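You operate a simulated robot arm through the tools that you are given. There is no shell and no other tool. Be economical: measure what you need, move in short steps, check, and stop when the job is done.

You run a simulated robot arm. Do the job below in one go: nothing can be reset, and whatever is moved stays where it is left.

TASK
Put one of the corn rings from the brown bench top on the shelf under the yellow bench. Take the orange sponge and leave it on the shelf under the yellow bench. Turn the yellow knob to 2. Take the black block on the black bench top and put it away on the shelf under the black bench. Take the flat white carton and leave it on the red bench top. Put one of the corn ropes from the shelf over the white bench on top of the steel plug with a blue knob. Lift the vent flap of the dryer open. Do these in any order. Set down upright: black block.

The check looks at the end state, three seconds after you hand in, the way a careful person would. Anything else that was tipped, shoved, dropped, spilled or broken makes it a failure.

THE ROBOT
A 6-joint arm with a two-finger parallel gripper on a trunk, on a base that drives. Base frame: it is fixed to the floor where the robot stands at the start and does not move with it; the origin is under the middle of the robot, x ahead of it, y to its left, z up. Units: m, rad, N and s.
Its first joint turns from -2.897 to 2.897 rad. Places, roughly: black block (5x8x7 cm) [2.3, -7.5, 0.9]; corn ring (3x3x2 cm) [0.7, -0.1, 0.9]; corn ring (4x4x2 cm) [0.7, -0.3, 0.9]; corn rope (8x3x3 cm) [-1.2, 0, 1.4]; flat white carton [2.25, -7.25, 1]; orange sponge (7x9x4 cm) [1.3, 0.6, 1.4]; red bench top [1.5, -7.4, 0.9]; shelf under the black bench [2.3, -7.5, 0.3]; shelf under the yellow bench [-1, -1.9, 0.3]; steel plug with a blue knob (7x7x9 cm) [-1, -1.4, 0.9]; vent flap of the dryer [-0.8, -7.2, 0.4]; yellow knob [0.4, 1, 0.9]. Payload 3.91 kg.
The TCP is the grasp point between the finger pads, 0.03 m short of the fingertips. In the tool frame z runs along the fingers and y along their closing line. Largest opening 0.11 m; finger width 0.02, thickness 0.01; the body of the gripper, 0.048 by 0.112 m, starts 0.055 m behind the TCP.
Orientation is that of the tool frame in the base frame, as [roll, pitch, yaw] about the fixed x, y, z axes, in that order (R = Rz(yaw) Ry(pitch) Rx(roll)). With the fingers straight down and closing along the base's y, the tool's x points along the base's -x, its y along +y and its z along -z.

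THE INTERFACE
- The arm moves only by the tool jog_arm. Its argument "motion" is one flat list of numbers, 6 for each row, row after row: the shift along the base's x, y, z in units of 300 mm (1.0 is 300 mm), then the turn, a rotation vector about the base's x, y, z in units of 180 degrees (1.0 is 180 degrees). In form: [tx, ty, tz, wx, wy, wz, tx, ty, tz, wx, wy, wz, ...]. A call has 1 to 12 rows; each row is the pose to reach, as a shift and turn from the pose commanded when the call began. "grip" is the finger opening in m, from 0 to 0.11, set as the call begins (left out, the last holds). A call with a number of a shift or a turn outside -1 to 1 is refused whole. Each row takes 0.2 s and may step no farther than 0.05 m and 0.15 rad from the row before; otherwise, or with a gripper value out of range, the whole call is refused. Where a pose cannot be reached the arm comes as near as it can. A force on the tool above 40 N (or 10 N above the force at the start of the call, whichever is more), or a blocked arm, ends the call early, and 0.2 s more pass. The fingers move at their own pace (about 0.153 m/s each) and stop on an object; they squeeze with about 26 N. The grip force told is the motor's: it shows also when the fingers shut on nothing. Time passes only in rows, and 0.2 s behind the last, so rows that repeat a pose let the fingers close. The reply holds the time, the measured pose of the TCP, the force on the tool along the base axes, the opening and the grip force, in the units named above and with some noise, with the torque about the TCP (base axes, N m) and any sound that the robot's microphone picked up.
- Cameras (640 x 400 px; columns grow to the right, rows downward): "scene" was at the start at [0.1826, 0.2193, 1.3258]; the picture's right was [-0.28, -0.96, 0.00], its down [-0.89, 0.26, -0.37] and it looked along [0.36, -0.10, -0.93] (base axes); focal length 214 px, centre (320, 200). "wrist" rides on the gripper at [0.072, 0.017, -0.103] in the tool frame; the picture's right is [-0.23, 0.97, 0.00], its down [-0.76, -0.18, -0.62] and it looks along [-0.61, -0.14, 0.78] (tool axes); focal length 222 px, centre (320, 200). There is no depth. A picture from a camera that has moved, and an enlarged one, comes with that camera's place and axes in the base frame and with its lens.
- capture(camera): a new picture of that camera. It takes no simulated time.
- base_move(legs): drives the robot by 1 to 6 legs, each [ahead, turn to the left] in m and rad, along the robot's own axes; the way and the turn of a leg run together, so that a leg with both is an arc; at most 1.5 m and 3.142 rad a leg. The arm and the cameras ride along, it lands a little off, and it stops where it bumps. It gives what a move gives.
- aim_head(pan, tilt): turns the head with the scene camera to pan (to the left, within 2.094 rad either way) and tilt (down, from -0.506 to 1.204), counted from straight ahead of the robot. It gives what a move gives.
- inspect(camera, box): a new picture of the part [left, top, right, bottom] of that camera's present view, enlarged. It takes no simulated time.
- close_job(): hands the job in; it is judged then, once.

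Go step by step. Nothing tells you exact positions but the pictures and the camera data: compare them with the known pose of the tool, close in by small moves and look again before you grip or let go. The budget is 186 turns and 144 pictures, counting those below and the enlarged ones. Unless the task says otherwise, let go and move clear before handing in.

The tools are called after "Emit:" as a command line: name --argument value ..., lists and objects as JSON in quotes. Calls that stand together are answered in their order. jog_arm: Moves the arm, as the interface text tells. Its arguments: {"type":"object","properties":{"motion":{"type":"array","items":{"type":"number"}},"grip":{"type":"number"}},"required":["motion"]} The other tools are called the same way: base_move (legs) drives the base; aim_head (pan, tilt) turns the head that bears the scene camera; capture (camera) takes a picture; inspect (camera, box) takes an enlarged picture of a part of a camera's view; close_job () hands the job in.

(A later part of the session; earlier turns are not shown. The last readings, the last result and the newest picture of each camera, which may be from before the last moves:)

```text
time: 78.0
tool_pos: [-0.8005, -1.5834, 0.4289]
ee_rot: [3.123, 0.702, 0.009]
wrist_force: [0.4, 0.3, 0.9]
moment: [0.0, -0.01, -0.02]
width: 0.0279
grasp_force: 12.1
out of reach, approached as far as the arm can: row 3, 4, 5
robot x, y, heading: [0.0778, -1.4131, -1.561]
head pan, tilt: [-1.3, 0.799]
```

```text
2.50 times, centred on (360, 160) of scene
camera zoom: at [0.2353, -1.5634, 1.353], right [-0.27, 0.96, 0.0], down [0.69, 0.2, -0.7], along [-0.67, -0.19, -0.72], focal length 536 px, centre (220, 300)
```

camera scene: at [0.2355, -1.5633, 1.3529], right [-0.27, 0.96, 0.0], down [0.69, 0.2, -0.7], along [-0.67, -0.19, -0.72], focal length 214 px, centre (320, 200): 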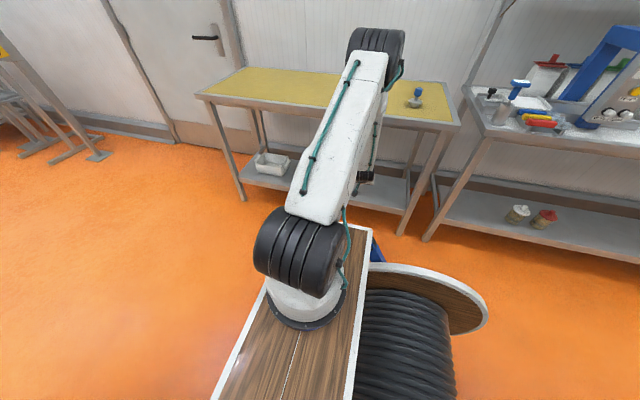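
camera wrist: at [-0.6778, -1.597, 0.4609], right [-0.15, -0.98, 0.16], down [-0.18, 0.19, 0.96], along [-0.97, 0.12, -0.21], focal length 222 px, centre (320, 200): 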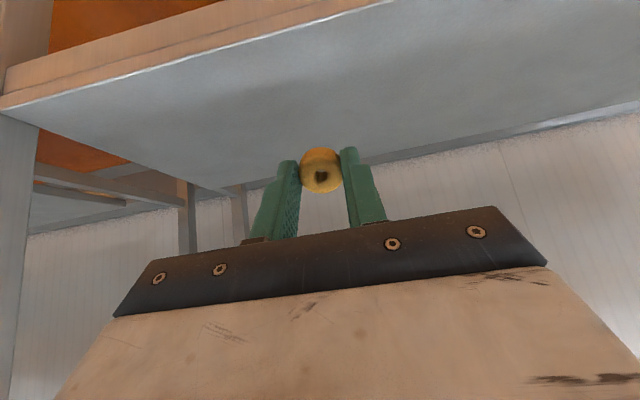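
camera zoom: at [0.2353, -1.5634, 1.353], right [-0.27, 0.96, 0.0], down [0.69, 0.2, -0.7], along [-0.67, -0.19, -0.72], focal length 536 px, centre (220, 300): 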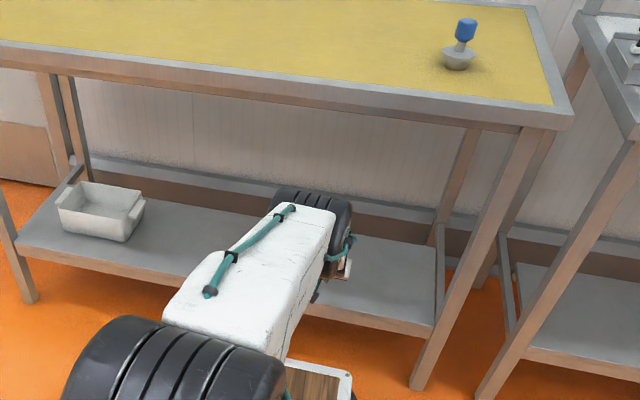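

The arm is at its outward limit here with the tool over the shelf edge; a slight right-hand drive ahead carries it further in, with legs and carton well clear.

Emit:
base_move --legs '[[0.2, 0], [0, -0.2], [0.33, 0]]'

Emit:
capture --camera "wrist"

Emit:
capture --camera "scene"

```text
time: 82.2
tool_pos: [-0.8798, -1.9234, 0.4281]
ee_rot: [3.121, 0.702, -0.194]
wrist_force: [0.0, -0.5, -0.3]
moment: [0.0, -0.02, -0.02]
width: 0.0276
grasp_force: 12.5
robot x, y, heading: [0.0141, -1.9338, -1.771]
head pan, tilt: [-1.3, 0.799]
```

```text
109 pictures are left
camera wrist: at [-0.7629, -1.9618, 0.461], right [-0.35, -0.92, 0.16], down [-0.14, 0.22, 0.96], along [-0.93, 0.31, -0.21], focal length 222 px, centre (320, 200)
```

wrist: 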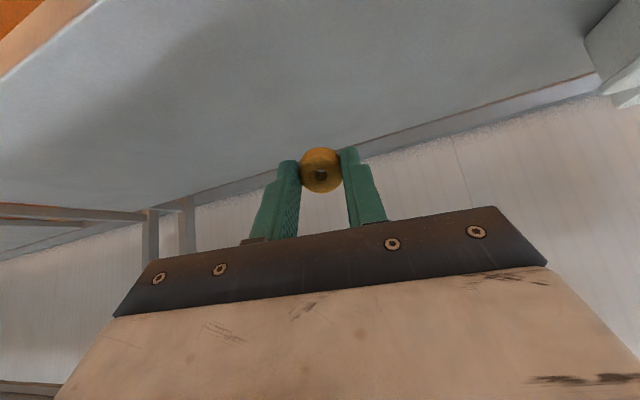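

```text
108 pictures are left
camera scene: at [0.1375, -2.1156, 1.353], right [-0.07, 1.0, 0.0], down [0.72, 0.05, -0.7], along [-0.7, -0.05, -0.72], focal length 214 px, centre (320, 200)
```

scene: 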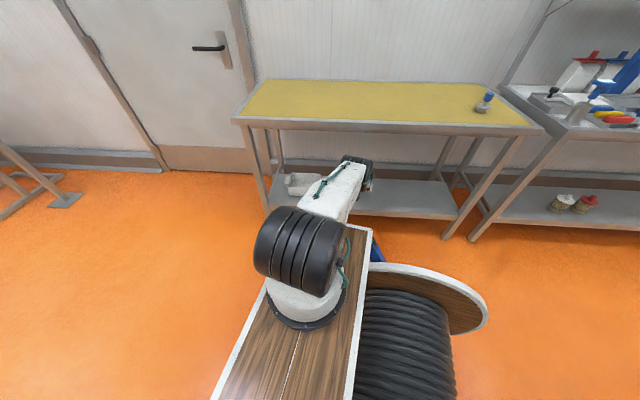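

The ring is ~7 cm inside the shelf. Now I lower in small steps.

Emit:
jog_arm --motion '[0, 0, -0.05, 0, 0, 0, 0, 0, -0.1, 0, 0, 0, 0, 0, -0.15, 0, 0, 0, 0, 0, -0.2, 0, 0, 0]'

Emit:
capture --camera "wrist"

```text
time: 83.4
tool_pos: [-0.901, -1.9182, 0.4164]
ee_rot: [3.126, 0.738, -0.188]
wrist_force: [-0.5, 0.3, 0.4]
moment: [-0.07, -0.01, -0.02]
width: 0.0278
grasp_force: 12.2
out of reach, approached as far as the arm can: row 4
robot x, y, heading: [0.0155, -1.9369, -1.77]
head pan, tilt: [-1.3, 0.799]
stopped in row 4: the arm was blocked; the commanded pose is now the measured one
```

```text
107 pictures are left
camera wrist: at [-0.7825, -1.9577, 0.4452], right [-0.34, -0.93, 0.16], down [-0.11, 0.21, 0.97], along [-0.93, 0.31, -0.17], focal length 222 px, centre (320, 200)
```

wrist: 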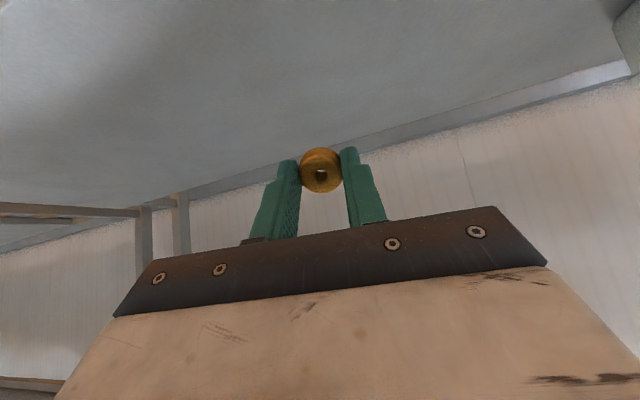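

The upper arm seems blocked by my own cart edge when stretched. I'll retract a little and shift the cart nearer the bench with a turn, reverse and turn back, tool staying in the shelf gap.

Emit:
jog_arm --motion '[0.1, 0, 0.05, 0, 0, 0, 0.2, 0, 0.1, 0, 0, 0, 0.3, 0, 0.12, 0, 0, 0, 0.4, 0, 0.12, 0, 0, 0]'

Emit:
base_move --legs '[[0, 0.4], [-0.6, 0]]'

Emit:
capture --camera "wrist"

Emit:
capture --camera "scene"

```text
time: 84.4
tool_pos: [-0.9, -1.9186, 0.4167]
ee_rot: [3.125, 0.738, -0.187]
wrist_force: [-0.3, 0.1, 0.3]
moment: [-0.02, 0.0, -0.03]
width: 0.0279
grasp_force: 11.9
out of reach, approached as far as the arm can: row 1, 2, 3, 4
robot x, y, heading: [0.0164, -1.9361, -1.765]
head pan, tilt: [-1.3, 0.799]
```

```text
time: 89.0
tool_pos: [-0.9549, -1.688, 0.4148]
ee_rot: [3.127, 0.736, 0.215]
wrist_force: [-0.1, 0.5, 0.2]
moment: [0.0, 0.0, 0.01]
width: 0.0278
grasp_force: 12.0
robot x, y, heading: [-0.1074, -1.3466, -1.363]
head pan, tilt: [-1.3, 0.799]
```

```text
106 pictures are left
camera wrist: at [-0.8315, -1.6769, 0.4443], right [0.05, -0.99, 0.16], down [-0.18, 0.15, 0.97], along [-0.98, -0.08, -0.17], focal length 222 px, centre (320, 200)
```

wrist: 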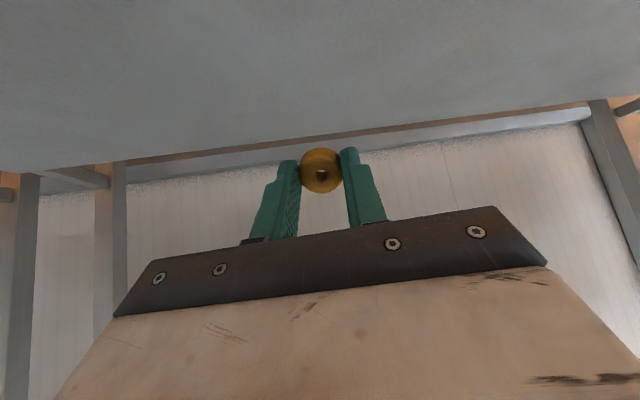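

```text
105 pictures are left
camera scene: at [0.076, -1.4599, 1.3531], right [-0.46, 0.89, 0.0], down [0.64, 0.33, -0.7], along [-0.62, -0.32, -0.72], focal length 214 px, centre (320, 200)
```

scene: 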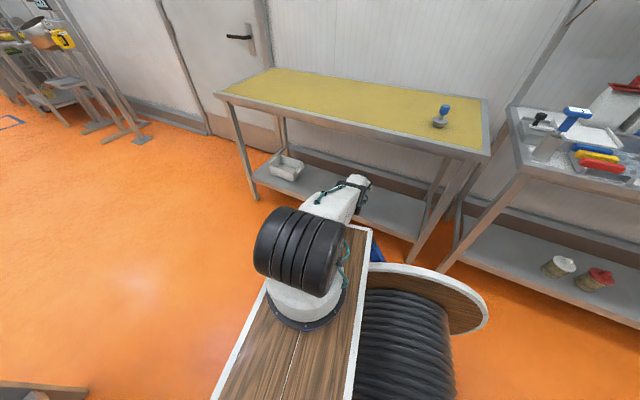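

The retract did not take. The tool is now 14 cm inside the shelf; I try moving back and up again.

Emit:
jog_arm --motion '[0.05, 0.01, 0.1, 0, 0, 0, 0.1, 0.02, 0.2, 0, 0, 0, 0.2, 0.04, 0.25, 0, 0, 0, 0.3, 0.06, 0.25, 0, 0, 0]'

```text
time: 90.0
tool_pos: [-0.8649, -1.669, 0.4917]
ee_rot: [3.135, 0.737, 0.233]
wrist_force: [0.3, 0.4, 0.2]
moment: [-0.07, -0.04, 0.03]
width: 0.0279
grasp_force: 12.0
out of reach, approached as far as the arm can: row 1, 2
robot x, y, heading: [-0.1039, -1.3401, -1.372]
head pan, tilt: [-1.3, 0.799]
```

That freed it. Now straight down at x≈-0.865, in steps.

Emit:
jog_arm --motion '[0, 0, -0.1, 0, 0, 0, 0, 0, -0.2, 0, 0, 0, 0, 0, -0.3, 0, 0, 0, 0, 0, -0.4, 0, 0, 0]'

```text
time: 91.0
tool_pos: [-0.8642, -1.6694, 0.3709]
ee_rot: [3.127, 0.738, 0.217]
wrist_force: [-0.2, 0.9, 0.2]
moment: [0.02, 0.01, -0.03]
width: 0.028
grasp_force: 12.0
robot x, y, heading: [-0.1058, -1.3412, -1.364]
head pan, tilt: [-1.3, 0.799]
```

Reachable. I creep down till contact.

Emit:
jog_arm --motion '[0, 0, -0.02, 0, 0, 0, 0, 0, -0.04, 0, 0, 0, 0, 0, -0.055, 0, 0, 0, 0, 0, -0.07, 0, 0, 0, 0, 0, -0.08, 0, 0, 0, 0, 0, -0.09, 0, 0, 0, 0, 0, -0.1, 0, 0, 0]'

Emit:
capture --camera "wrist"

```text
time: 92.6
tool_pos: [-0.8637, -1.669, 0.3413]
ee_rot: [3.128, 0.738, 0.215]
wrist_force: [0.4, -0.5, 0.3]
moment: [0.0, -0.02, 0.0]
width: 0.028
grasp_force: 11.9
robot x, y, heading: [-0.1068, -1.347, -1.367]
head pan, tilt: [-1.3, 0.799]
```

```text
104 pictures are left
camera wrist: at [-0.7412, -1.659, 0.3696], right [0.05, -0.99, 0.16], down [-0.18, 0.15, 0.97], along [-0.98, -0.08, -0.17], focal length 222 px, centre (320, 200)
```

wrist: 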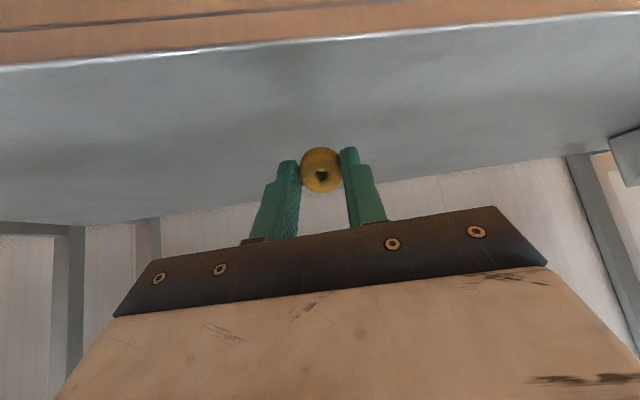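

No contact yet. A few more millimetres down.

Emit:
jog_arm --motion '[0, 0, -0.01, 0, 0, 0, 0, 0, -0.02, 0, 0, 0, 0, 0, -0.03, 0, 0, 0, 0, 0, -0.04, 0, 0, 0, 0, 0, -0.05, 0, 0, 0]'

```text
time: 93.8
tool_pos: [-0.8634, -1.6688, 0.3259]
ee_rot: [3.129, 0.736, 0.217]
wrist_force: [-0.5, 0.3, 0.6]
moment: [0.0, -0.02, 0.01]
width: 0.028
grasp_force: 11.8
robot x, y, heading: [-0.101, -1.343, -1.361]
head pan, tilt: [-1.3, 0.799]
```

Emit:
jog_arm --motion '[0, 0, -0.01, 0, 0, 0, 0, 0, -0.02, 0, 0, 0, 0, 0, -0.03, 0, 0, 0, 0, 0, -0.04, 0, 0, 0, 0, 0, -0.05, 0, 0, 0]'

Emit:
inspect --camera "wrist" --box '[240, 120, 400, 220]'

```text
time: 95.0
tool_pos: [-0.8712, -1.6717, 0.3202]
ee_rot: [3.128, 0.748, 0.218]
wrist_force: [0.4, -0.4, -0.1]
moment: [0.0, 0.01, 0.0]
width: 0.0281
grasp_force: 12.0
robot x, y, heading: [-0.1066, -1.3432, -1.364]
head pan, tilt: [-1.3, 0.799]
```

```text
4.00 times, centred on (320, 170) of wrist
camera zoom: at [-0.7477, -1.6605, 0.3462], right [0.06, -0.98, 0.16], down [-0.17, 0.15, 0.97], along [-0.98, -0.08, -0.16], focal length 888 px, centre (320, 320)
```

zoom: 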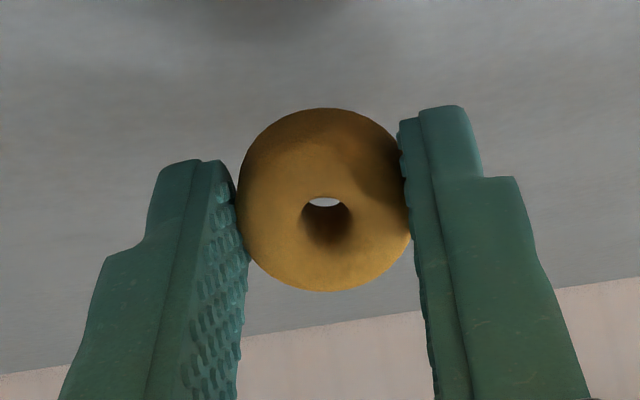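

The arm looks limited again at this reach; I make the tool a bit steeper, which lowers the fingertips without lowering the elbow.

Emit:
jog_arm --motion '[0.03, 0, 0.01, 0, -0.02, 0, 0.05, 0, 0, 0, -0.04, 0, 0.06, 0, -0.01, 0, -0.06, 0, 0.06, 0, -0.02, 0, -0.07, 0, 0.06, 0, -0.03, 0, -0.07, 0, 0.06, 0, -0.04, 0, -0.07, 0]'

Emit:
inspect --camera "wrist" --box '[240, 100, 400, 200]'

```text
time: 96.2
tool_pos: [-0.8538, -1.6739, 0.312]
ee_rot: [3.057, 0.573, 0.19]
wrist_force: [-1.3, -1.0, 5.5]
moment: [0.02, 0.08, 0.06]
width: 0.0275
grasp_force: 12.3
out of reach, approached as far as the arm can: row 2, 3, 4, 5, 6
robot x, y, heading: [-0.1059, -1.3427, -1.371]
head pan, tilt: [-1.3, 0.799]
stopped in row 6: the force on the tool passed its limit at 46 N (the readings are from after the stop); the commanded pose is now the measured one
```

```text
4.00 times, centred on (320, 150) of wrist
camera zoom: at [-0.7365, -1.6612, 0.3602], right [0.04, -0.98, 0.19], down [-0.35, 0.17, 0.92], along [-0.94, -0.1, -0.34], focal length 888 px, centre (320, 400)
```

zoom: 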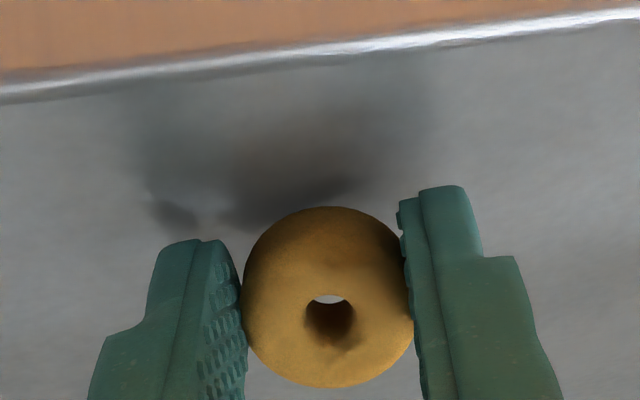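

Contact: the shelf surface is at z≈0.28 and the ring only ~3.5 cm inside. I lift slightly and reverse the cart (heading slanted) to bring it deeper.

Emit:
jog_arm --motion '[0, 0, 0.05, 0, 0, 0, 0, 0, 0.1, 0, 0, 0]'

Emit:
base_move --legs '[[-0.2, 0]]'

Emit:
jog_arm --motion '[0, 0, -0.04, 0, 0, 0, 0, 0, -0.06, 0, 0, 0, 0, 0, -0.08, 0, 0, 0, 0, 0, -0.09, 0, 0, 0, 0, 0, -0.1, 0, 0, 0]'

Emit:
capture --camera "wrist"

```text
time: 96.8
tool_pos: [-0.8502, -1.6743, 0.3403]
ee_rot: [3.058, 0.569, 0.187]
wrist_force: [0.0, 0.2, -0.6]
moment: [0.0, -0.01, -0.04]
width: 0.0279
grasp_force: 11.6
robot x, y, heading: [-0.1046, -1.3448, -1.371]
head pan, tilt: [-1.3, 0.799]
```

```text
time: 98.4
tool_pos: [-0.8922, -1.4777, 0.3409]
ee_rot: [3.058, 0.571, 0.19]
wrist_force: [0.2, -0.1, 0.0]
moment: [-0.05, 0.0, 0.01]
width: 0.028
grasp_force: 12.2
robot x, y, heading: [-0.1464, -1.1474, -1.365]
head pan, tilt: [-1.3, 0.799]
```

```text
time: 99.6
tool_pos: [-0.8919, -1.4779, 0.3117]
ee_rot: [3.058, 0.574, 0.189]
wrist_force: [2.6, 0.6, 8.6]
moment: [0.15, 0.03, -0.02]
width: 0.0278
grasp_force: 11.8
robot x, y, heading: [-0.1475, -1.1458, -1.37]
head pan, tilt: [-1.3, 0.799]
```

```text
101 pictures are left
camera wrist: at [-0.7764, -1.4646, 0.3602], right [0.04, -0.98, 0.19], down [-0.35, 0.17, 0.92], along [-0.94, -0.1, -0.34], focal length 222 px, centre (320, 200)
```

wrist: 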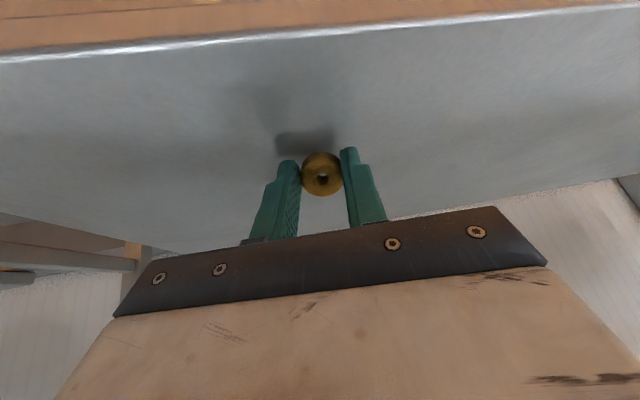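

Touching the shelf with 8.6 N, 7 cm inside. I open a little to release, then back the fingers off upward.

Emit:
jog_arm --motion '[0, 0, 0, 0, 0, 0, 0, 0, 0, 0, 0, 0, 0, 0, 0.01, 0, 0, 0, 0, 0, 0.01, 0, 0, 0]' --grip 0.06

Emit:
inspect --camera "wrist" --box '[240, 80, 400, 180]'

```text
time: 100.6
tool_pos: [-0.8929, -1.4767, 0.312]
ee_rot: [3.059, 0.568, 0.189]
wrist_force: [-2.3, 2.5, 4.2]
moment: [0.18, 0.12, -0.02]
width: 0.0614
grasp_force: 1.0
robot x, y, heading: [-0.145, -1.1464, -1.366]
head pan, tilt: [-1.3, 0.799]
```

```text
4.00 times, centred on (320, 130) of wrist
camera zoom: at [-0.7751, -1.4636, 0.3617], right [0.04, -0.98, 0.19], down [-0.35, 0.17, 0.92], along [-0.94, -0.1, -0.34], focal length 888 px, centre (320, 480)
```

zoom: 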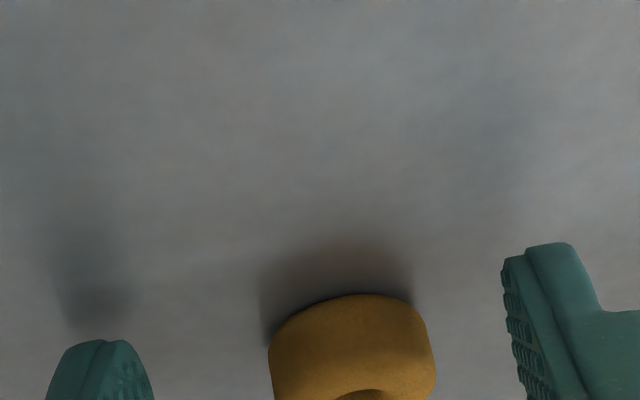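

The ring lies flat on the shelf. I retreat upward and out of the shelf.

Emit:
jog_arm --motion '[0.02, 0, 0.06, 0, 0, 0, 0.05, 0, 0.18, 0, 0, 0, 0.12, 0, 0.3, 0, 0, 0, 0.26, 0, 0.35, 0, 0, 0, 0.4, 0.02, 0.4, 0, 0, 0, 0.54, 0.04, 0.45, 0, 0, 0, 0.6, 0.05, 0.58, 0, 0, 0, 0.66, 0.05, 0.7, 0, 0, 0, 0.66, 0.05, 0.85, 0, 0, 0, 0.66, 0.05, 1.0, 0, 0, 0]'

Emit:
capture --camera "scene"

Emit:
capture --camera "wrist"

```text
time: 102.8
tool_pos: [-0.6936, -1.461, 0.6134]
ee_rot: [3.058, 0.57, 0.189]
wrist_force: [-0.5, -0.6, 0.2]
moment: [0.0, -0.02, -0.01]
width: 0.06
grasp_force: 0.0
out of reach, approached as far as the arm can: row 8
robot x, y, heading: [-0.1449, -1.1484, -1.37]
head pan, tilt: [-1.3, 0.799]
```

```text
99 pictures are left
camera scene: at [0.0359, -1.2635, 1.353], right [-0.46, 0.89, 0.0], down [0.64, 0.33, -0.7], along [-0.62, -0.32, -0.72], focal length 214 px, centre (320, 200)
```

scene: 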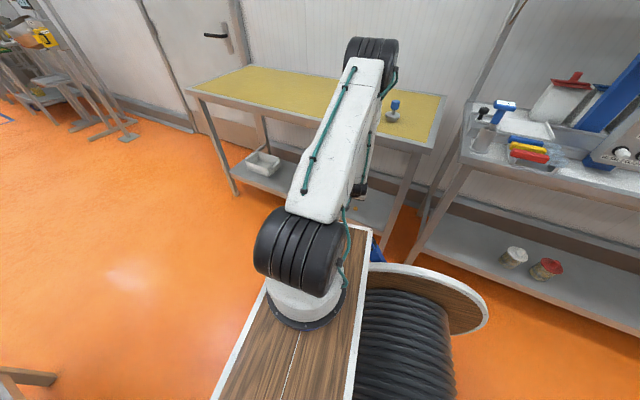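

```text
98 pictures are left
camera wrist: at [-0.578, -1.4491, 0.6627], right [0.04, -0.98, 0.19], down [-0.35, 0.17, 0.92], along [-0.94, -0.1, -0.34], focal length 222 px, centre (320, 200)
```

wrist: 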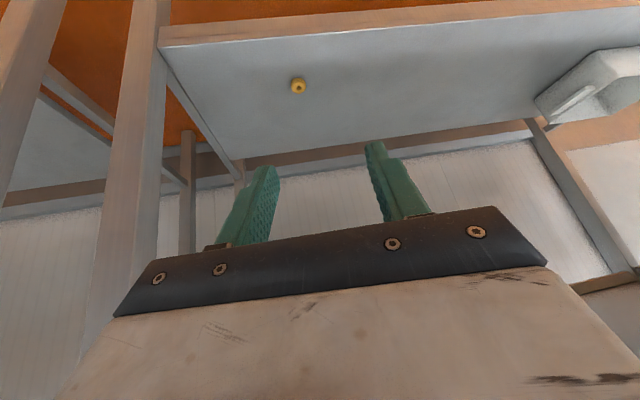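

Ring done. I raise the arm fully above the bench before moving to the rope.

Emit:
jog_arm --motion '[0.05, 0, 0.15, 0, 0, 0, 0.1, 0, 0.3, 0, 0, 0, 0.13, 0, 0.45, 0, 0, 0, 0.13, 0, 0.6, 0, 0, 0, 0.13, 0, 0.75, 0, 0, 0, 0.13, 0, 0.9, 0, 0, 0, 0.13, 0, 1.0, 0, 0, 0]'

Emit:
jog_arm --motion '[0, 0, 0.15, 0, -0.04, 0, 0, 0, 0.3, 0, -0.08, 0, 0, 0, 0.45, 0, -0.12, 0, 0, 0, 0.6, 0, -0.16, 0, 0, 0, 0.75, 0, -0.18, 0, 0, 0, 0.9, 0, -0.18, 0]'

Emit:
aim_head --pan -2.09 --tilt 0.1

Emit:
capture --camera "scene"

```text
time: 104.4
tool_pos: [-0.6548, -1.4622, 0.9138]
ee_rot: [3.059, 0.57, 0.189]
wrist_force: [-0.7, 0.2, 0.1]
moment: [0.01, 0.01, 0.0]
width: 0.0601
grasp_force: 0.0
robot x, y, heading: [-0.1487, -1.1466, -1.363]
head pan, tilt: [-1.3, 0.799]
```

```text
time: 105.8
tool_pos: [-0.6549, -1.4637, 1.1841]
ee_rot: [2.959, 0.013, 0.159]
wrist_force: [-0.9, 0.6, 0.8]
moment: [0.0, -0.01, 0.0]
width: 0.0603
grasp_force: 0.1
robot x, y, heading: [-0.1472, -1.1469, -1.365]
head pan, tilt: [-1.3, 0.799]
```

```text
time: 106.9
tool_pos: [-0.6545, -1.4635, 1.1832]
ee_rot: [2.957, 0.012, 0.159]
wrist_force: [0.0, 0.5, 0.5]
moment: [0.0, 0.02, 0.01]
width: 0.06
grasp_force: 0.0
robot x, y, heading: [-0.144, -1.1512, -1.365]
head pan, tilt: [-2.089, 0.099]
```

```text
97 pictures are left
camera scene: at [0.0202, -1.1981, 1.4159], right [0.31, 0.95, 0.0], down [0.1, -0.03, -0.99], along [-0.95, 0.31, -0.1], focal length 214 px, centre (320, 200)
```

scene: 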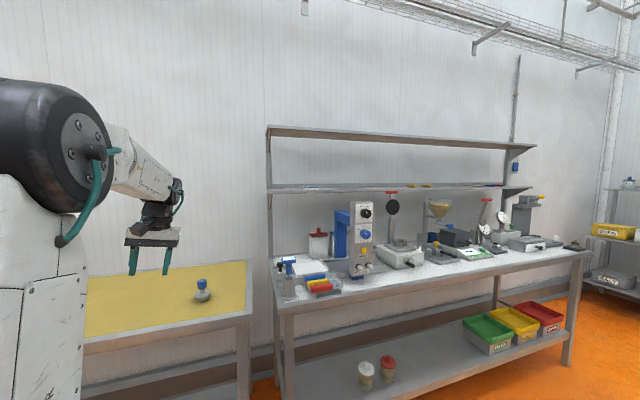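

I see the shelf over the white bench with small items. Zooming in on the ropes.

Emit:
inspect --camera "scene" --box '[260, 120, 540, 295]'

Emit:
inspect --camera "scene" --box '[160, 255, 256, 315]'

```text
2.29 times, centred on (400, 208) of scene
camera zoom: at [0.0202, -1.1981, 1.4159], right [0.31, 0.95, 0.0], down [0.1, -0.03, -0.99], along [-0.95, 0.31, -0.1], focal length 490 px, centre (137, 183)
```

zoom: 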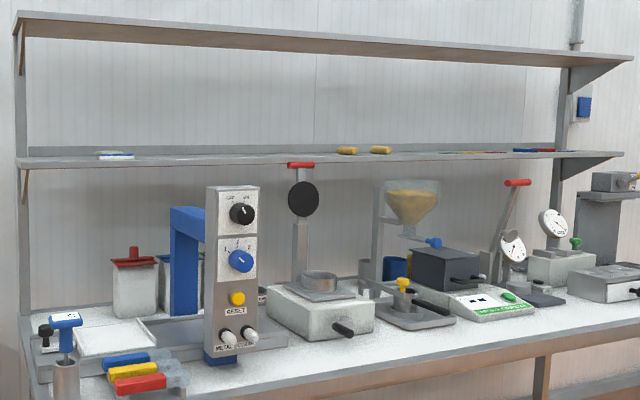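

```text
6.67 times, centred on (208, 285) of scene
camera zoom: at [0.0202, -1.1981, 1.4159], right [0.31, 0.95, 0.0], down [0.1, -0.03, -0.99], along [-0.95, 0.31, -0.1], focal length 1430 px, centre (1067, -367)
```

zoom: 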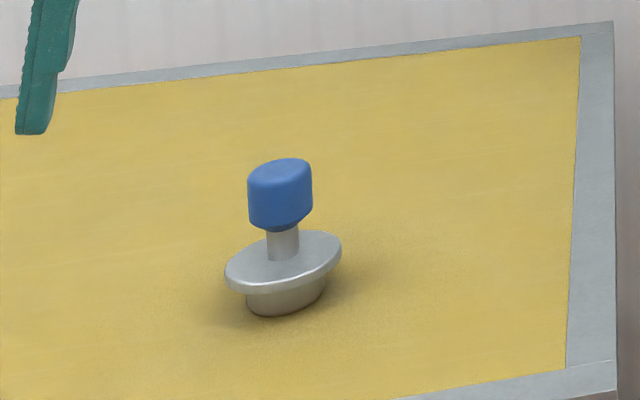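

Two ropes lie at about (-1.2,-0.14) and (-1.2,-0.01), z≈1.375. I raise the tool to clear everything and back the cart up the aisle beside them.

Emit:
jog_arm --motion '[0, 0, 0.15, 0, 0, 0, 0, 0, 0.3, 0, 0, 0, 0, 0, 0.45, 0, 0, 0, 0, 0, 0.6, 0, 0, 0, 0, 0, 0.75, 0, 0, 0, 0, 0, 0.9, 0, 0, 0, 0, 0, 1.0, 0, 0, 0]'

Emit:
base_move --legs '[[-0.7, 0], [0, -0.2], [-0.48, 0]]'

Emit:
jog_arm --motion '[0, 0, 0.03, 0.03, 0, 0.006, 0, 0, 0.06, 0.0587, 0, 0.013, 0, 0, 0.08, 0.0587, 0.04, 0.013, 0, 0, 0.1, 0.0587, 0.08, 0.013, 0, 0, 0.1, 0.0587, 0.12, 0.013, 0, 0, 0.1, 0.0587, 0.16, 0.013, 0, 0, 0.1, 0.0587, 0.2, 0.013, 0, 0, 0.1, 0.0587, 0.222, 0.013]' --grip 0.11

Emit:
capture --camera "wrist"

Emit:
capture --camera "scene"

```text
time: 108.5
tool_pos: [-0.6458, -1.4652, 1.4475]
ee_rot: [2.955, 0.014, 0.159]
wrist_force: [0.4, 0.6, 0.1]
moment: [0.01, 0.0, -0.01]
width: 0.0597
grasp_force: 0.1
out of reach, approached as far as the arm can: row 6, 7
robot x, y, heading: [-0.1463, -1.1466, -1.371]
head pan, tilt: [-2.089, 0.099]
```

```text
time: 115.6
tool_pos: [-0.8486, -0.1915, 1.446]
ee_rot: [2.958, 0.016, -0.037]
wrist_force: [-0.1, 0.6, 0.4]
moment: [-0.02, 0.06, -0.01]
width: 0.0598
grasp_force: 0.0
robot x, y, heading: [-0.2974, 0.0244, -1.557]
head pan, tilt: [-2.089, 0.099]
```

```text
time: 117.4
tool_pos: [-0.8492, -0.1919, 1.4759]
ee_rot: [-3.115, 0.714, 0.086]
wrist_force: [-0.1, 0.4, -0.8]
moment: [0.02, -0.04, 0.02]
width: 0.11
grasp_force: 0.1
out of reach, approached as far as the arm can: row 1, 2
robot x, y, heading: [-0.297, 0.022, -1.561]
head pan, tilt: [-2.089, 0.099]
```

```text
94 pictures are left
camera wrist: at [-0.7257, -0.2016, 1.5072], right [-0.1, -0.99, 0.13], down [-0.18, 0.15, 0.97], along [-0.98, 0.08, -0.19], focal length 222 px, centre (320, 200)
```

wrist: 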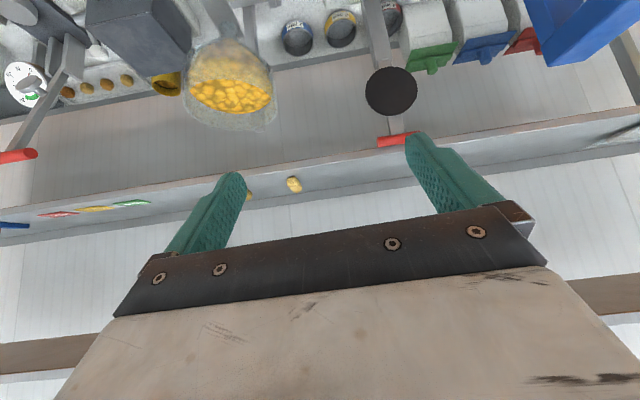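

```text
93 pictures are left
camera scene: at [-0.1436, -0.0599, 1.416], right [0.49, 0.87, 0.0], down [0.09, -0.05, -0.99], along [-0.87, 0.48, -0.1], focal length 214 px, centre (320, 200)
```

scene: 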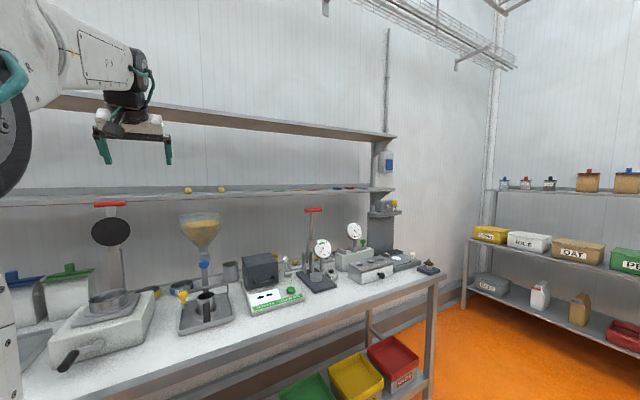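

Rope A triangulates to about (-1.194,-0.109,1.37). I zoom in the wrist view to see its orientation and the shelf edge.

Emit:
inspect --camera "wrist" --box '[220, 130, 380, 230]'

Emit:
inspect --camera "scene" --box '[100, 90, 260, 190]'

```text
4.00 times, centred on (300, 180) of wrist
camera zoom: at [-0.7257, -0.2016, 1.5072], right [-0.1, -0.99, 0.13], down [-0.18, 0.15, 0.97], along [-0.98, 0.08, -0.19], focal length 888 px, centre (400, 280)
```

zoom: 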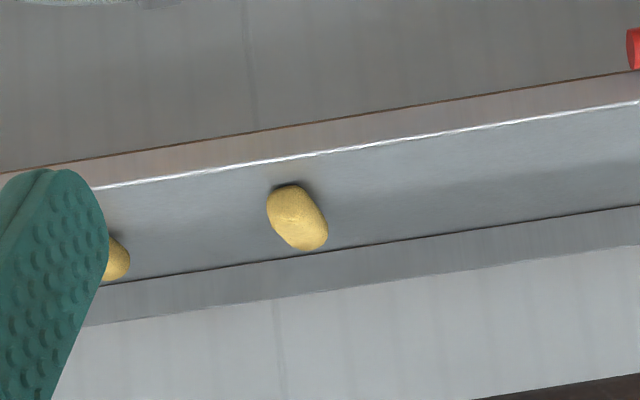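

```text
4.00 times, centred on (180, 140) of scene
camera zoom: at [-0.1436, -0.0599, 1.416], right [0.49, 0.87, 0.0], down [0.09, -0.05, -0.99], along [-0.87, 0.48, -0.1], focal length 858 px, centre (880, 440)
```

zoom: 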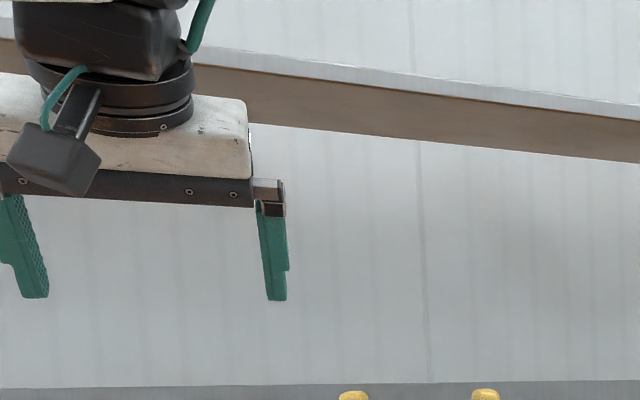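

Rope A's axis runs along x, from about -1.175 to -1.25, shelf surface ≈1.354, front edge x≈-1.15. I approach from the front with fingers straddling it.

Emit:
jog_arm --motion '[-0.14, 0.05, 0, 0, 0, -0.01, -0.28, 0.1, 0, 0, 0, -0.02, -0.42, 0.15, 0, 0, 0, -0.027, -0.56, 0.2, 0, 0, 0, -0.027, -0.7, 0.25, 0, 0, 0, -0.027, -0.84, 0.28, 0, 0, 0, -0.027, -0.9, 0.28, 0, 0, 0, -0.027]' --grip 0.08

Emit:
capture --camera "wrist"

Emit:
inspect --camera "scene" --box '[100, 90, 260, 190]'

```text
time: 119.0
tool_pos: [-1.0849, -0.1123, 1.4521]
ee_rot: [-3.115, 0.712, 0.0]
wrist_force: [-0.1, 0.1, -0.7]
moment: [0.01, 0.01, 0.04]
width: 0.0798
grasp_force: 0.0
out of reach, approached as far as the arm can: row 6, 7
robot x, y, heading: [-0.2949, 0.0255, -1.559]
head pan, tilt: [-2.089, 0.099]
```

```text
90 pictures are left
camera wrist: at [-0.9632, -0.1322, 1.4833], right [-0.19, -0.97, 0.13], down [-0.17, 0.16, 0.97], along [-0.97, 0.16, -0.19], focal length 222 px, centre (320, 200)
```

wrist: 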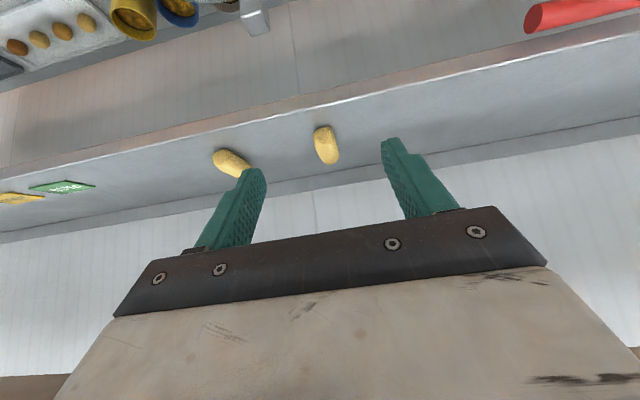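

```text
4.00 times, centred on (180, 140) of scene
camera zoom: at [-0.1436, -0.0599, 1.416], right [0.49, 0.87, 0.0], down [0.09, -0.05, -0.99], along [-0.87, 0.48, -0.1], focal length 858 px, centre (880, 440)
```

zoom: 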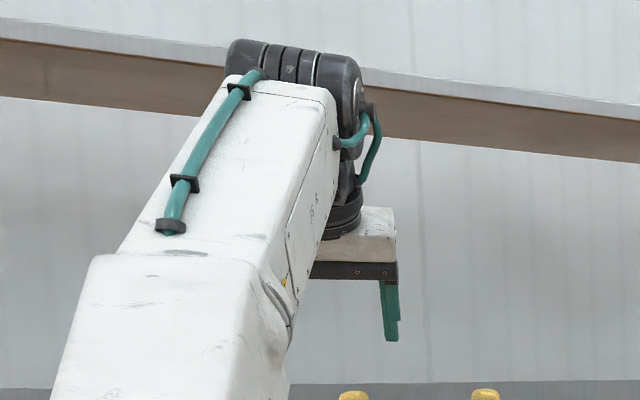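

The arm is stretched; a flatter tool (60°) shortens the need, and the camera stays in front of the shelf edge. I tilt and lower in front of the shelf.

Emit:
jog_arm --motion '[0, 0, -0.04, 0, 0.037, 0, 0, 0.01, -0.08, 0, 0.074, 0, 0, 0.02, -0.12, 0, 0.108, 0, -0.05, 0.02, -0.16, 0, 0.108, 0, -0.05, 0.02, -0.18, 0, 0.108, 0]'

Emit:
capture --camera "wrist"

```text
time: 120.2
tool_pos: [-1.099, -0.1052, 1.399]
ee_rot: [-3.116, 1.05, 0.001]
wrist_force: [-0.6, 0.3, 1.4]
moment: [0.02, 0.02, -0.03]
width: 0.0802
grasp_force: 0.0
robot x, y, heading: [-0.2977, 0.0242, -1.56]
head pan, tilt: [-2.089, 0.099]
```

```text
88 pictures are left
camera wrist: at [-0.9743, -0.1258, 1.387], right [-0.13, -0.97, 0.18], down [0.17, 0.16, 0.97], along [-0.98, 0.16, 0.14], focal length 222 px, centre (320, 200)
```

wrist: 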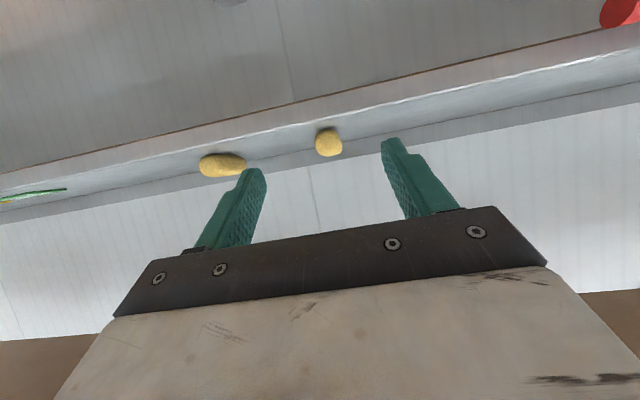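

Rope spans z≈1.350–1.378. I go in with the fingers straddling it.

Emit:
jog_arm --motion '[-0.11, -0.003, -0.01, 0, 0, 0, -0.22, -0.003, -0.03, 0, 0, 0, -0.33, -0.003, -0.05, 0, 0, 0, -0.33, -0.003, -0.065, 0, 0, 0]'

Emit:
capture --camera "wrist"

```text
time: 121.2
tool_pos: [-1.1976, -0.1056, 1.3795]
ee_rot: [-3.114, 1.051, 0.003]
wrist_force: [-0.4, -0.3, -1.2]
moment: [-0.02, 0.01, -0.01]
width: 0.0797
grasp_force: 0.0
robot x, y, heading: [-0.2974, 0.0235, -1.563]
head pan, tilt: [-2.089, 0.099]
```

```text
87 pictures are left
camera wrist: at [-1.0734, -0.1268, 1.3677], right [-0.13, -0.97, 0.18], down [0.17, 0.16, 0.97], along [-0.98, 0.16, 0.14], focal length 222 px, centre (320, 200)
```

wrist: 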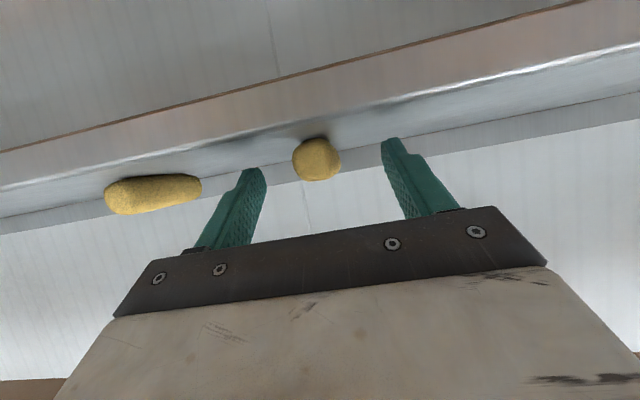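

Judging its apparent size, the rope's front is nearer -1.21, so I go 2.5 cm deeper before gripping.

Emit:
jog_arm --motion '[-0.04, -0.005, 0, 0, 0, 0, -0.083, -0.007, 0, 0, 0, 0]'

Emit:
inspect --camera "wrist" --box '[220, 100, 460, 250]'

Emit:
inspect --camera "scene" --box '[140, 140, 260, 215]'

```text
time: 121.8
tool_pos: [-1.223, -0.1075, 1.3802]
ee_rot: [-3.114, 1.053, 0.003]
wrist_force: [1.0, -0.1, 0.8]
moment: [0.0, -0.06, 0.03]
width: 0.08
grasp_force: 0.0
robot x, y, heading: [-0.2979, 0.0244, -1.563]
head pan, tilt: [-2.089, 0.099]
```

```text
2.67 times, centred on (340, 175) of wrist
camera zoom: at [-1.0974, -0.1291, 1.3679], right [-0.13, -0.97, 0.18], down [0.17, 0.16, 0.97], along [-0.98, 0.16, 0.14], focal length 592 px, centre (267, 267)
```

zoom: 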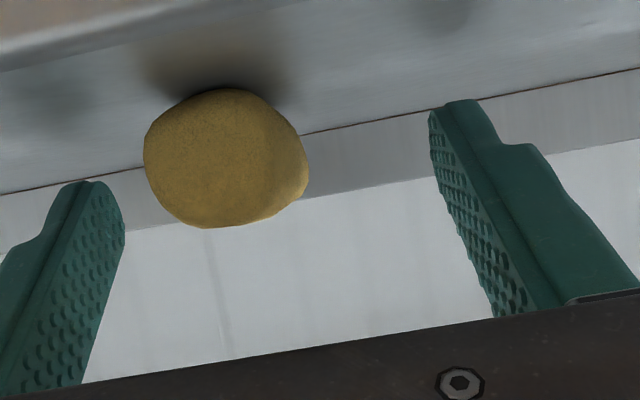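

```text
5.33 times, centred on (200, 178) of scene
camera zoom: at [-0.1433, -0.0599, 1.4159], right [0.49, 0.87, 0.0], down [0.09, -0.05, -1.0], along [-0.87, 0.48, -0.1], focal length 1144 px, centre (960, 320)
```

zoom: 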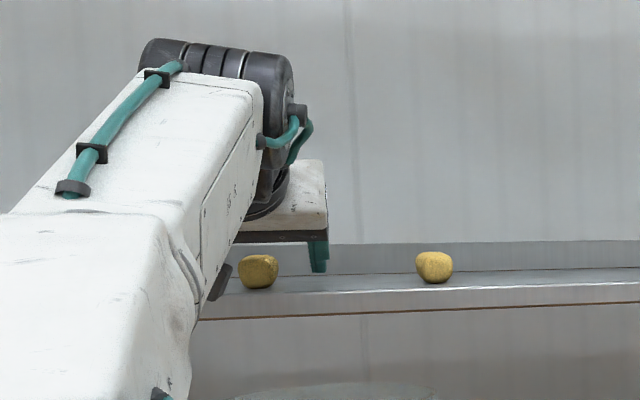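

The rope is centred to ~2 mm. I close gently and lift.

Emit:
jog_arm --motion '[0, 0, 0, 0, 0, 0, 0, 0, 0, 0, 0, 0, 0, 0, 0, 0, 0, 0]' --grip 0.022

Emit:
jog_arm --motion '[0, 0, 0.03, 0, 0, 0, 0, 0, 0.07, 0, 0, 0, 0, 0, 0.1, 0, 0, 0]'

Emit:
capture --camera "wrist"

Emit:
inspect --camera "scene" --box '[140, 140, 260, 215]'

```text
time: 122.6
tool_pos: [-1.2229, -0.1089, 1.3792]
ee_rot: [-3.113, 1.051, 0.001]
wrist_force: [-0.9, 0.1, 0.2]
moment: [0.01, 0.01, 0.0]
width: 0.0253
grasp_force: 11.8
robot x, y, heading: [-0.2955, 0.0194, -1.565]
head pan, tilt: [-2.089, 0.099]
```

```text
time: 123.4
tool_pos: [-1.213, -0.1098, 1.399]
ee_rot: [-3.117, 1.05, 0.002]
wrist_force: [-0.9, 0.0, -0.6]
moment: [0.0, 0.02, 0.0]
width: 0.0252
grasp_force: 12.8
out of reach, approached as far as the arm can: row 2, 3
robot x, y, heading: [-0.2972, 0.0247, -1.562]
head pan, tilt: [-2.089, 0.099]
```

```text
84 pictures are left
camera wrist: at [-1.0886, -0.1298, 1.3872], right [-0.13, -0.97, 0.18], down [0.17, 0.16, 0.97], along [-0.98, 0.16, 0.14], focal length 222 px, centre (320, 200)
```

wrist: 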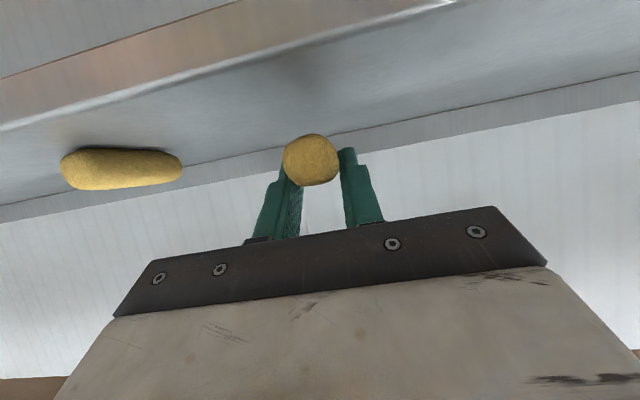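

```text
5.33 times, centred on (200, 178) of scene
camera zoom: at [-0.1436, -0.0599, 1.416], right [0.49, 0.87, 0.0], down [0.09, -0.05, -0.99], along [-0.87, 0.48, -0.1], focal length 1144 px, centre (960, 320)
```

zoom: 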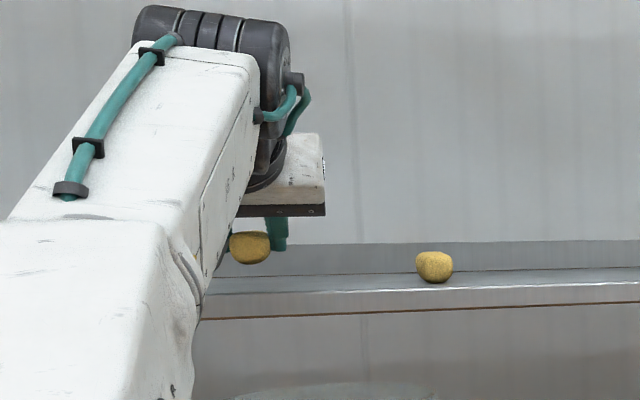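

Rope held. I retract from the shelf and lift a little, then drive down to the plug.

Emit:
jog_arm --motion '[0.15, 0, 0, 0, 0, 0, 0.3, 0, 0.02, 0, 0, 0, 0.45, 0, 0.08, 0, 0, 0, 0.6, 0, 0.14, 0, 0, 0, 0.75, 0, 0.2, 0, 0, 0, 0.9, 0, 0.25, 0, 0, 0, 1.0, 0, 0.25, 0, 0, 0]'

Emit:
base_move --legs '[[1.2, 0]]'

Emit:
aim_head --pan -1.5 --tilt 0.6

Emit:
capture --camera "scene"

Emit:
capture --camera "wrist"

```text
time: 125.0
tool_pos: [-0.913, -0.1092, 1.4728]
ee_rot: [-3.116, 1.049, 0.001]
wrist_force: [-0.1, -0.3, -0.5]
moment: [-0.04, -0.01, 0.03]
width: 0.0253
grasp_force: 12.0
robot x, y, heading: [-0.3005, 0.0214, -1.561]
head pan, tilt: [-2.089, 0.099]
```

```text
time: 131.1
tool_pos: [-0.896, -1.32, 1.4731]
ee_rot: [-3.114, 1.052, 0.009]
wrist_force: [0.1, -1.1, -0.3]
moment: [-0.01, 0.04, 0.03]
width: 0.0251
grasp_force: 12.0
robot x, y, heading: [-0.2826, -1.1834, -1.554]
head pan, tilt: [-2.089, 0.099]
```

```text
time: 132.1
tool_pos: [-0.8954, -1.3191, 1.4735]
ee_rot: [-3.115, 1.052, 0.007]
wrist_force: [0.2, -0.6, -0.7]
moment: [-0.02, 0.01, 0.0]
width: 0.0251
grasp_force: 11.8
robot x, y, heading: [-0.284, -1.1862, -1.558]
head pan, tilt: [-1.499, 0.6]
```

```text
82 pictures are left
camera scene: at [-0.1347, -1.3164, 1.3699], right [-0.09, 1.0, 0.0], down [0.56, 0.05, -0.83], along [-0.82, -0.07, -0.56], focal length 214 px, centre (320, 200)
```

scene: 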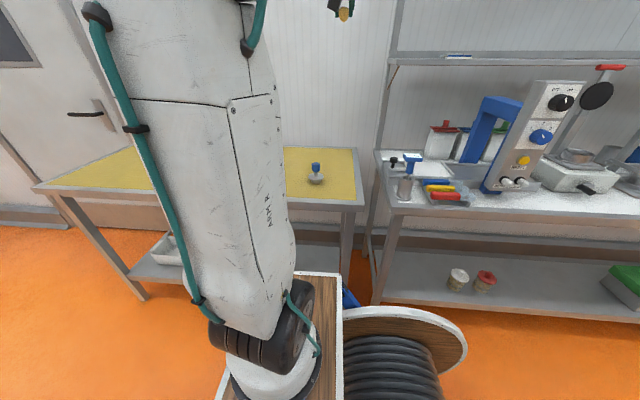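

```text
81 pictures are left
camera wrist: at [-0.771, -1.3388, 1.4611], right [-0.13, -0.97, 0.18], down [0.17, 0.16, 0.97], along [-0.98, 0.15, 0.14], focal length 222 px, centre (320, 200)
```

wrist: 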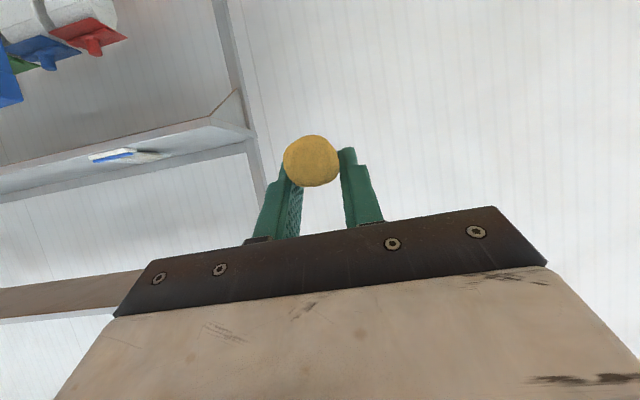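

Now measure the plug precisely.

Emit:
inspect --camera "scene" --box '[284, 145, 364, 195]'

```text
8.00 times, centred on (324, 170) of scene
camera zoom: at [-0.1347, -1.3164, 1.3699], right [-0.09, 1.0, 0.0], down [0.56, 0.05, -0.83], along [-0.82, -0.07, -0.56], focal length 1716 px, centre (288, 440)
```

zoom: 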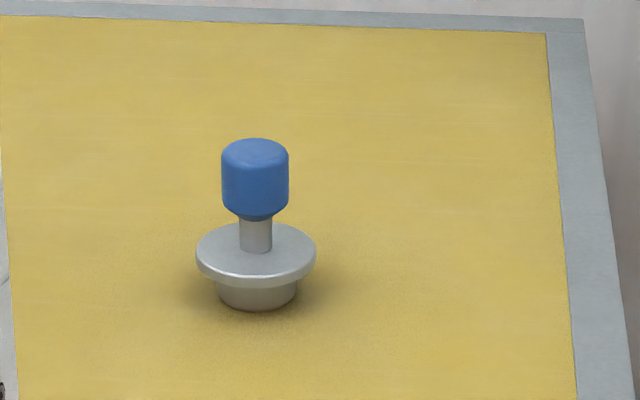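

Knob top is at (-0.964,-1.405,0.989). To learn the rope's extent in the grip I lower the tool into camera view and turn it 43° about the vertical.

Emit:
jog_arm --motion '[0, 0, -0.14, 0, 0, 0.047, 0, 0, -0.28, 0, 0, 0.094, 0, 0, -0.42, 0, 0, 0.141, 0, -0.05, -0.56, 0, 0, 0.188, 0, -0.1, -0.7, 0, 0, 0.235, 0, -0.15, -0.85, 0, 0, 0.235]'

Emit:
capture --camera "scene"

```text
time: 133.5
tool_pos: [-0.8962, -1.3651, 1.2185]
ee_rot: [-3.113, 1.052, 0.748]
wrist_force: [0.4, 0.5, -0.1]
moment: [-0.01, 0.03, 0.01]
width: 0.025
grasp_force: 12.1
robot x, y, heading: [-0.279, -1.1815, -1.555]
head pan, tilt: [-1.499, 0.6]
```

```text
79 pictures are left
camera scene: at [-0.1344, -1.3164, 1.3698], right [-0.09, 1.0, 0.0], down [0.56, 0.05, -0.83], along [-0.82, -0.07, -0.56], focal length 214 px, centre (320, 200)
```

scene: 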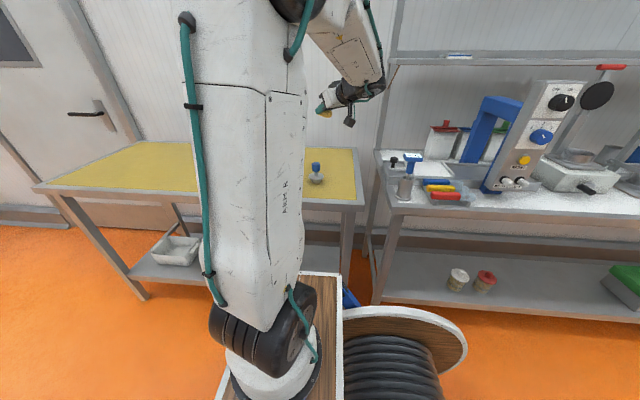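

Emit:
inspect --camera "scene" --box '[290, 80, 370, 130]'

```text
8.00 times, centred on (330, 105) of scene
camera zoom: at [-0.1344, -1.3164, 1.3698], right [-0.09, 1.0, 0.0], down [0.56, 0.05, -0.83], along [-0.82, -0.07, -0.56], focal length 1716 px, centre (240, 960)
```

zoom: 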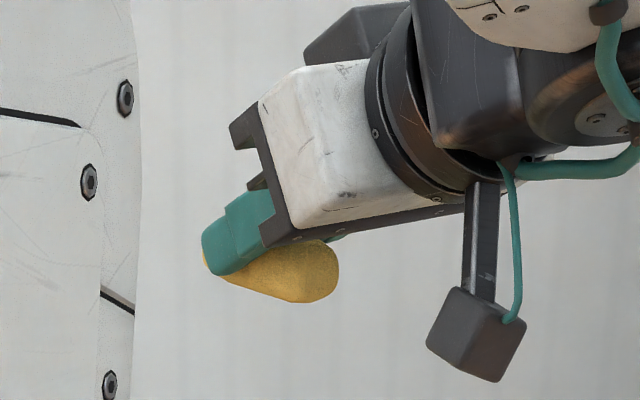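

The rope reaches from just beyond the fingertips back under the gripper. I turn a further 40° to see it side-on and find its centre.

Emit:
jog_arm --motion '[0.03, -0.05, -0.03, 0, 0, 0.047, 0.06, -0.1, -0.06, 0, 0, 0.094, 0.08, -0.15, -0.1, 0, 0, 0.141, 0.1, -0.2, -0.13, 0, 0, 0.188, 0.1, -0.2, -0.17, 0, 0, 0.235]'

Emit:
capture --camera "scene"

Emit:
inspect --camera "scene" --box '[270, 90, 350, 140]'

```text
time: 134.7
tool_pos: [-0.8655, -1.4253, 1.1673]
ee_rot: [-3.114, 1.053, 1.487]
wrist_force: [0.8, -0.2, 0.5]
moment: [0.02, 0.01, -0.02]
width: 0.0251
grasp_force: 11.8
robot x, y, heading: [-0.2796, -1.1791, -1.551]
head pan, tilt: [-1.499, 0.6]
```

```text
77 pictures are left
camera scene: at [-0.1344, -1.3164, 1.3698], right [-0.09, 1.0, 0.0], down [0.56, 0.05, -0.83], along [-0.82, -0.07, -0.56], focal length 214 px, centre (320, 200)
```

scene: 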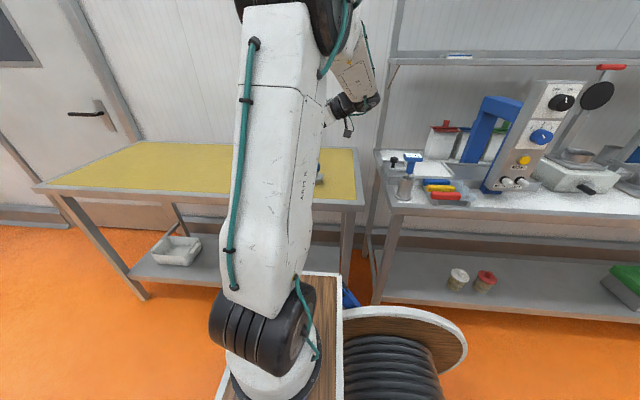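

```text
8.00 times, centred on (310, 115) of scene
camera zoom: at [-0.1344, -1.3164, 1.3698], right [-0.09, 1.0, 0.0], down [0.56, 0.05, -0.83], along [-0.82, -0.07, -0.56], focal length 1716 px, centre (400, 880)
```

zoom: 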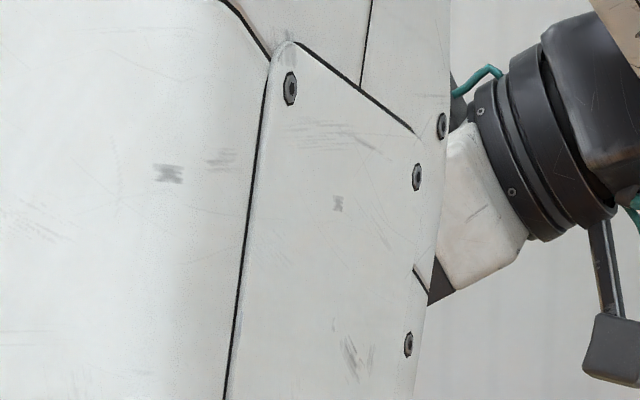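

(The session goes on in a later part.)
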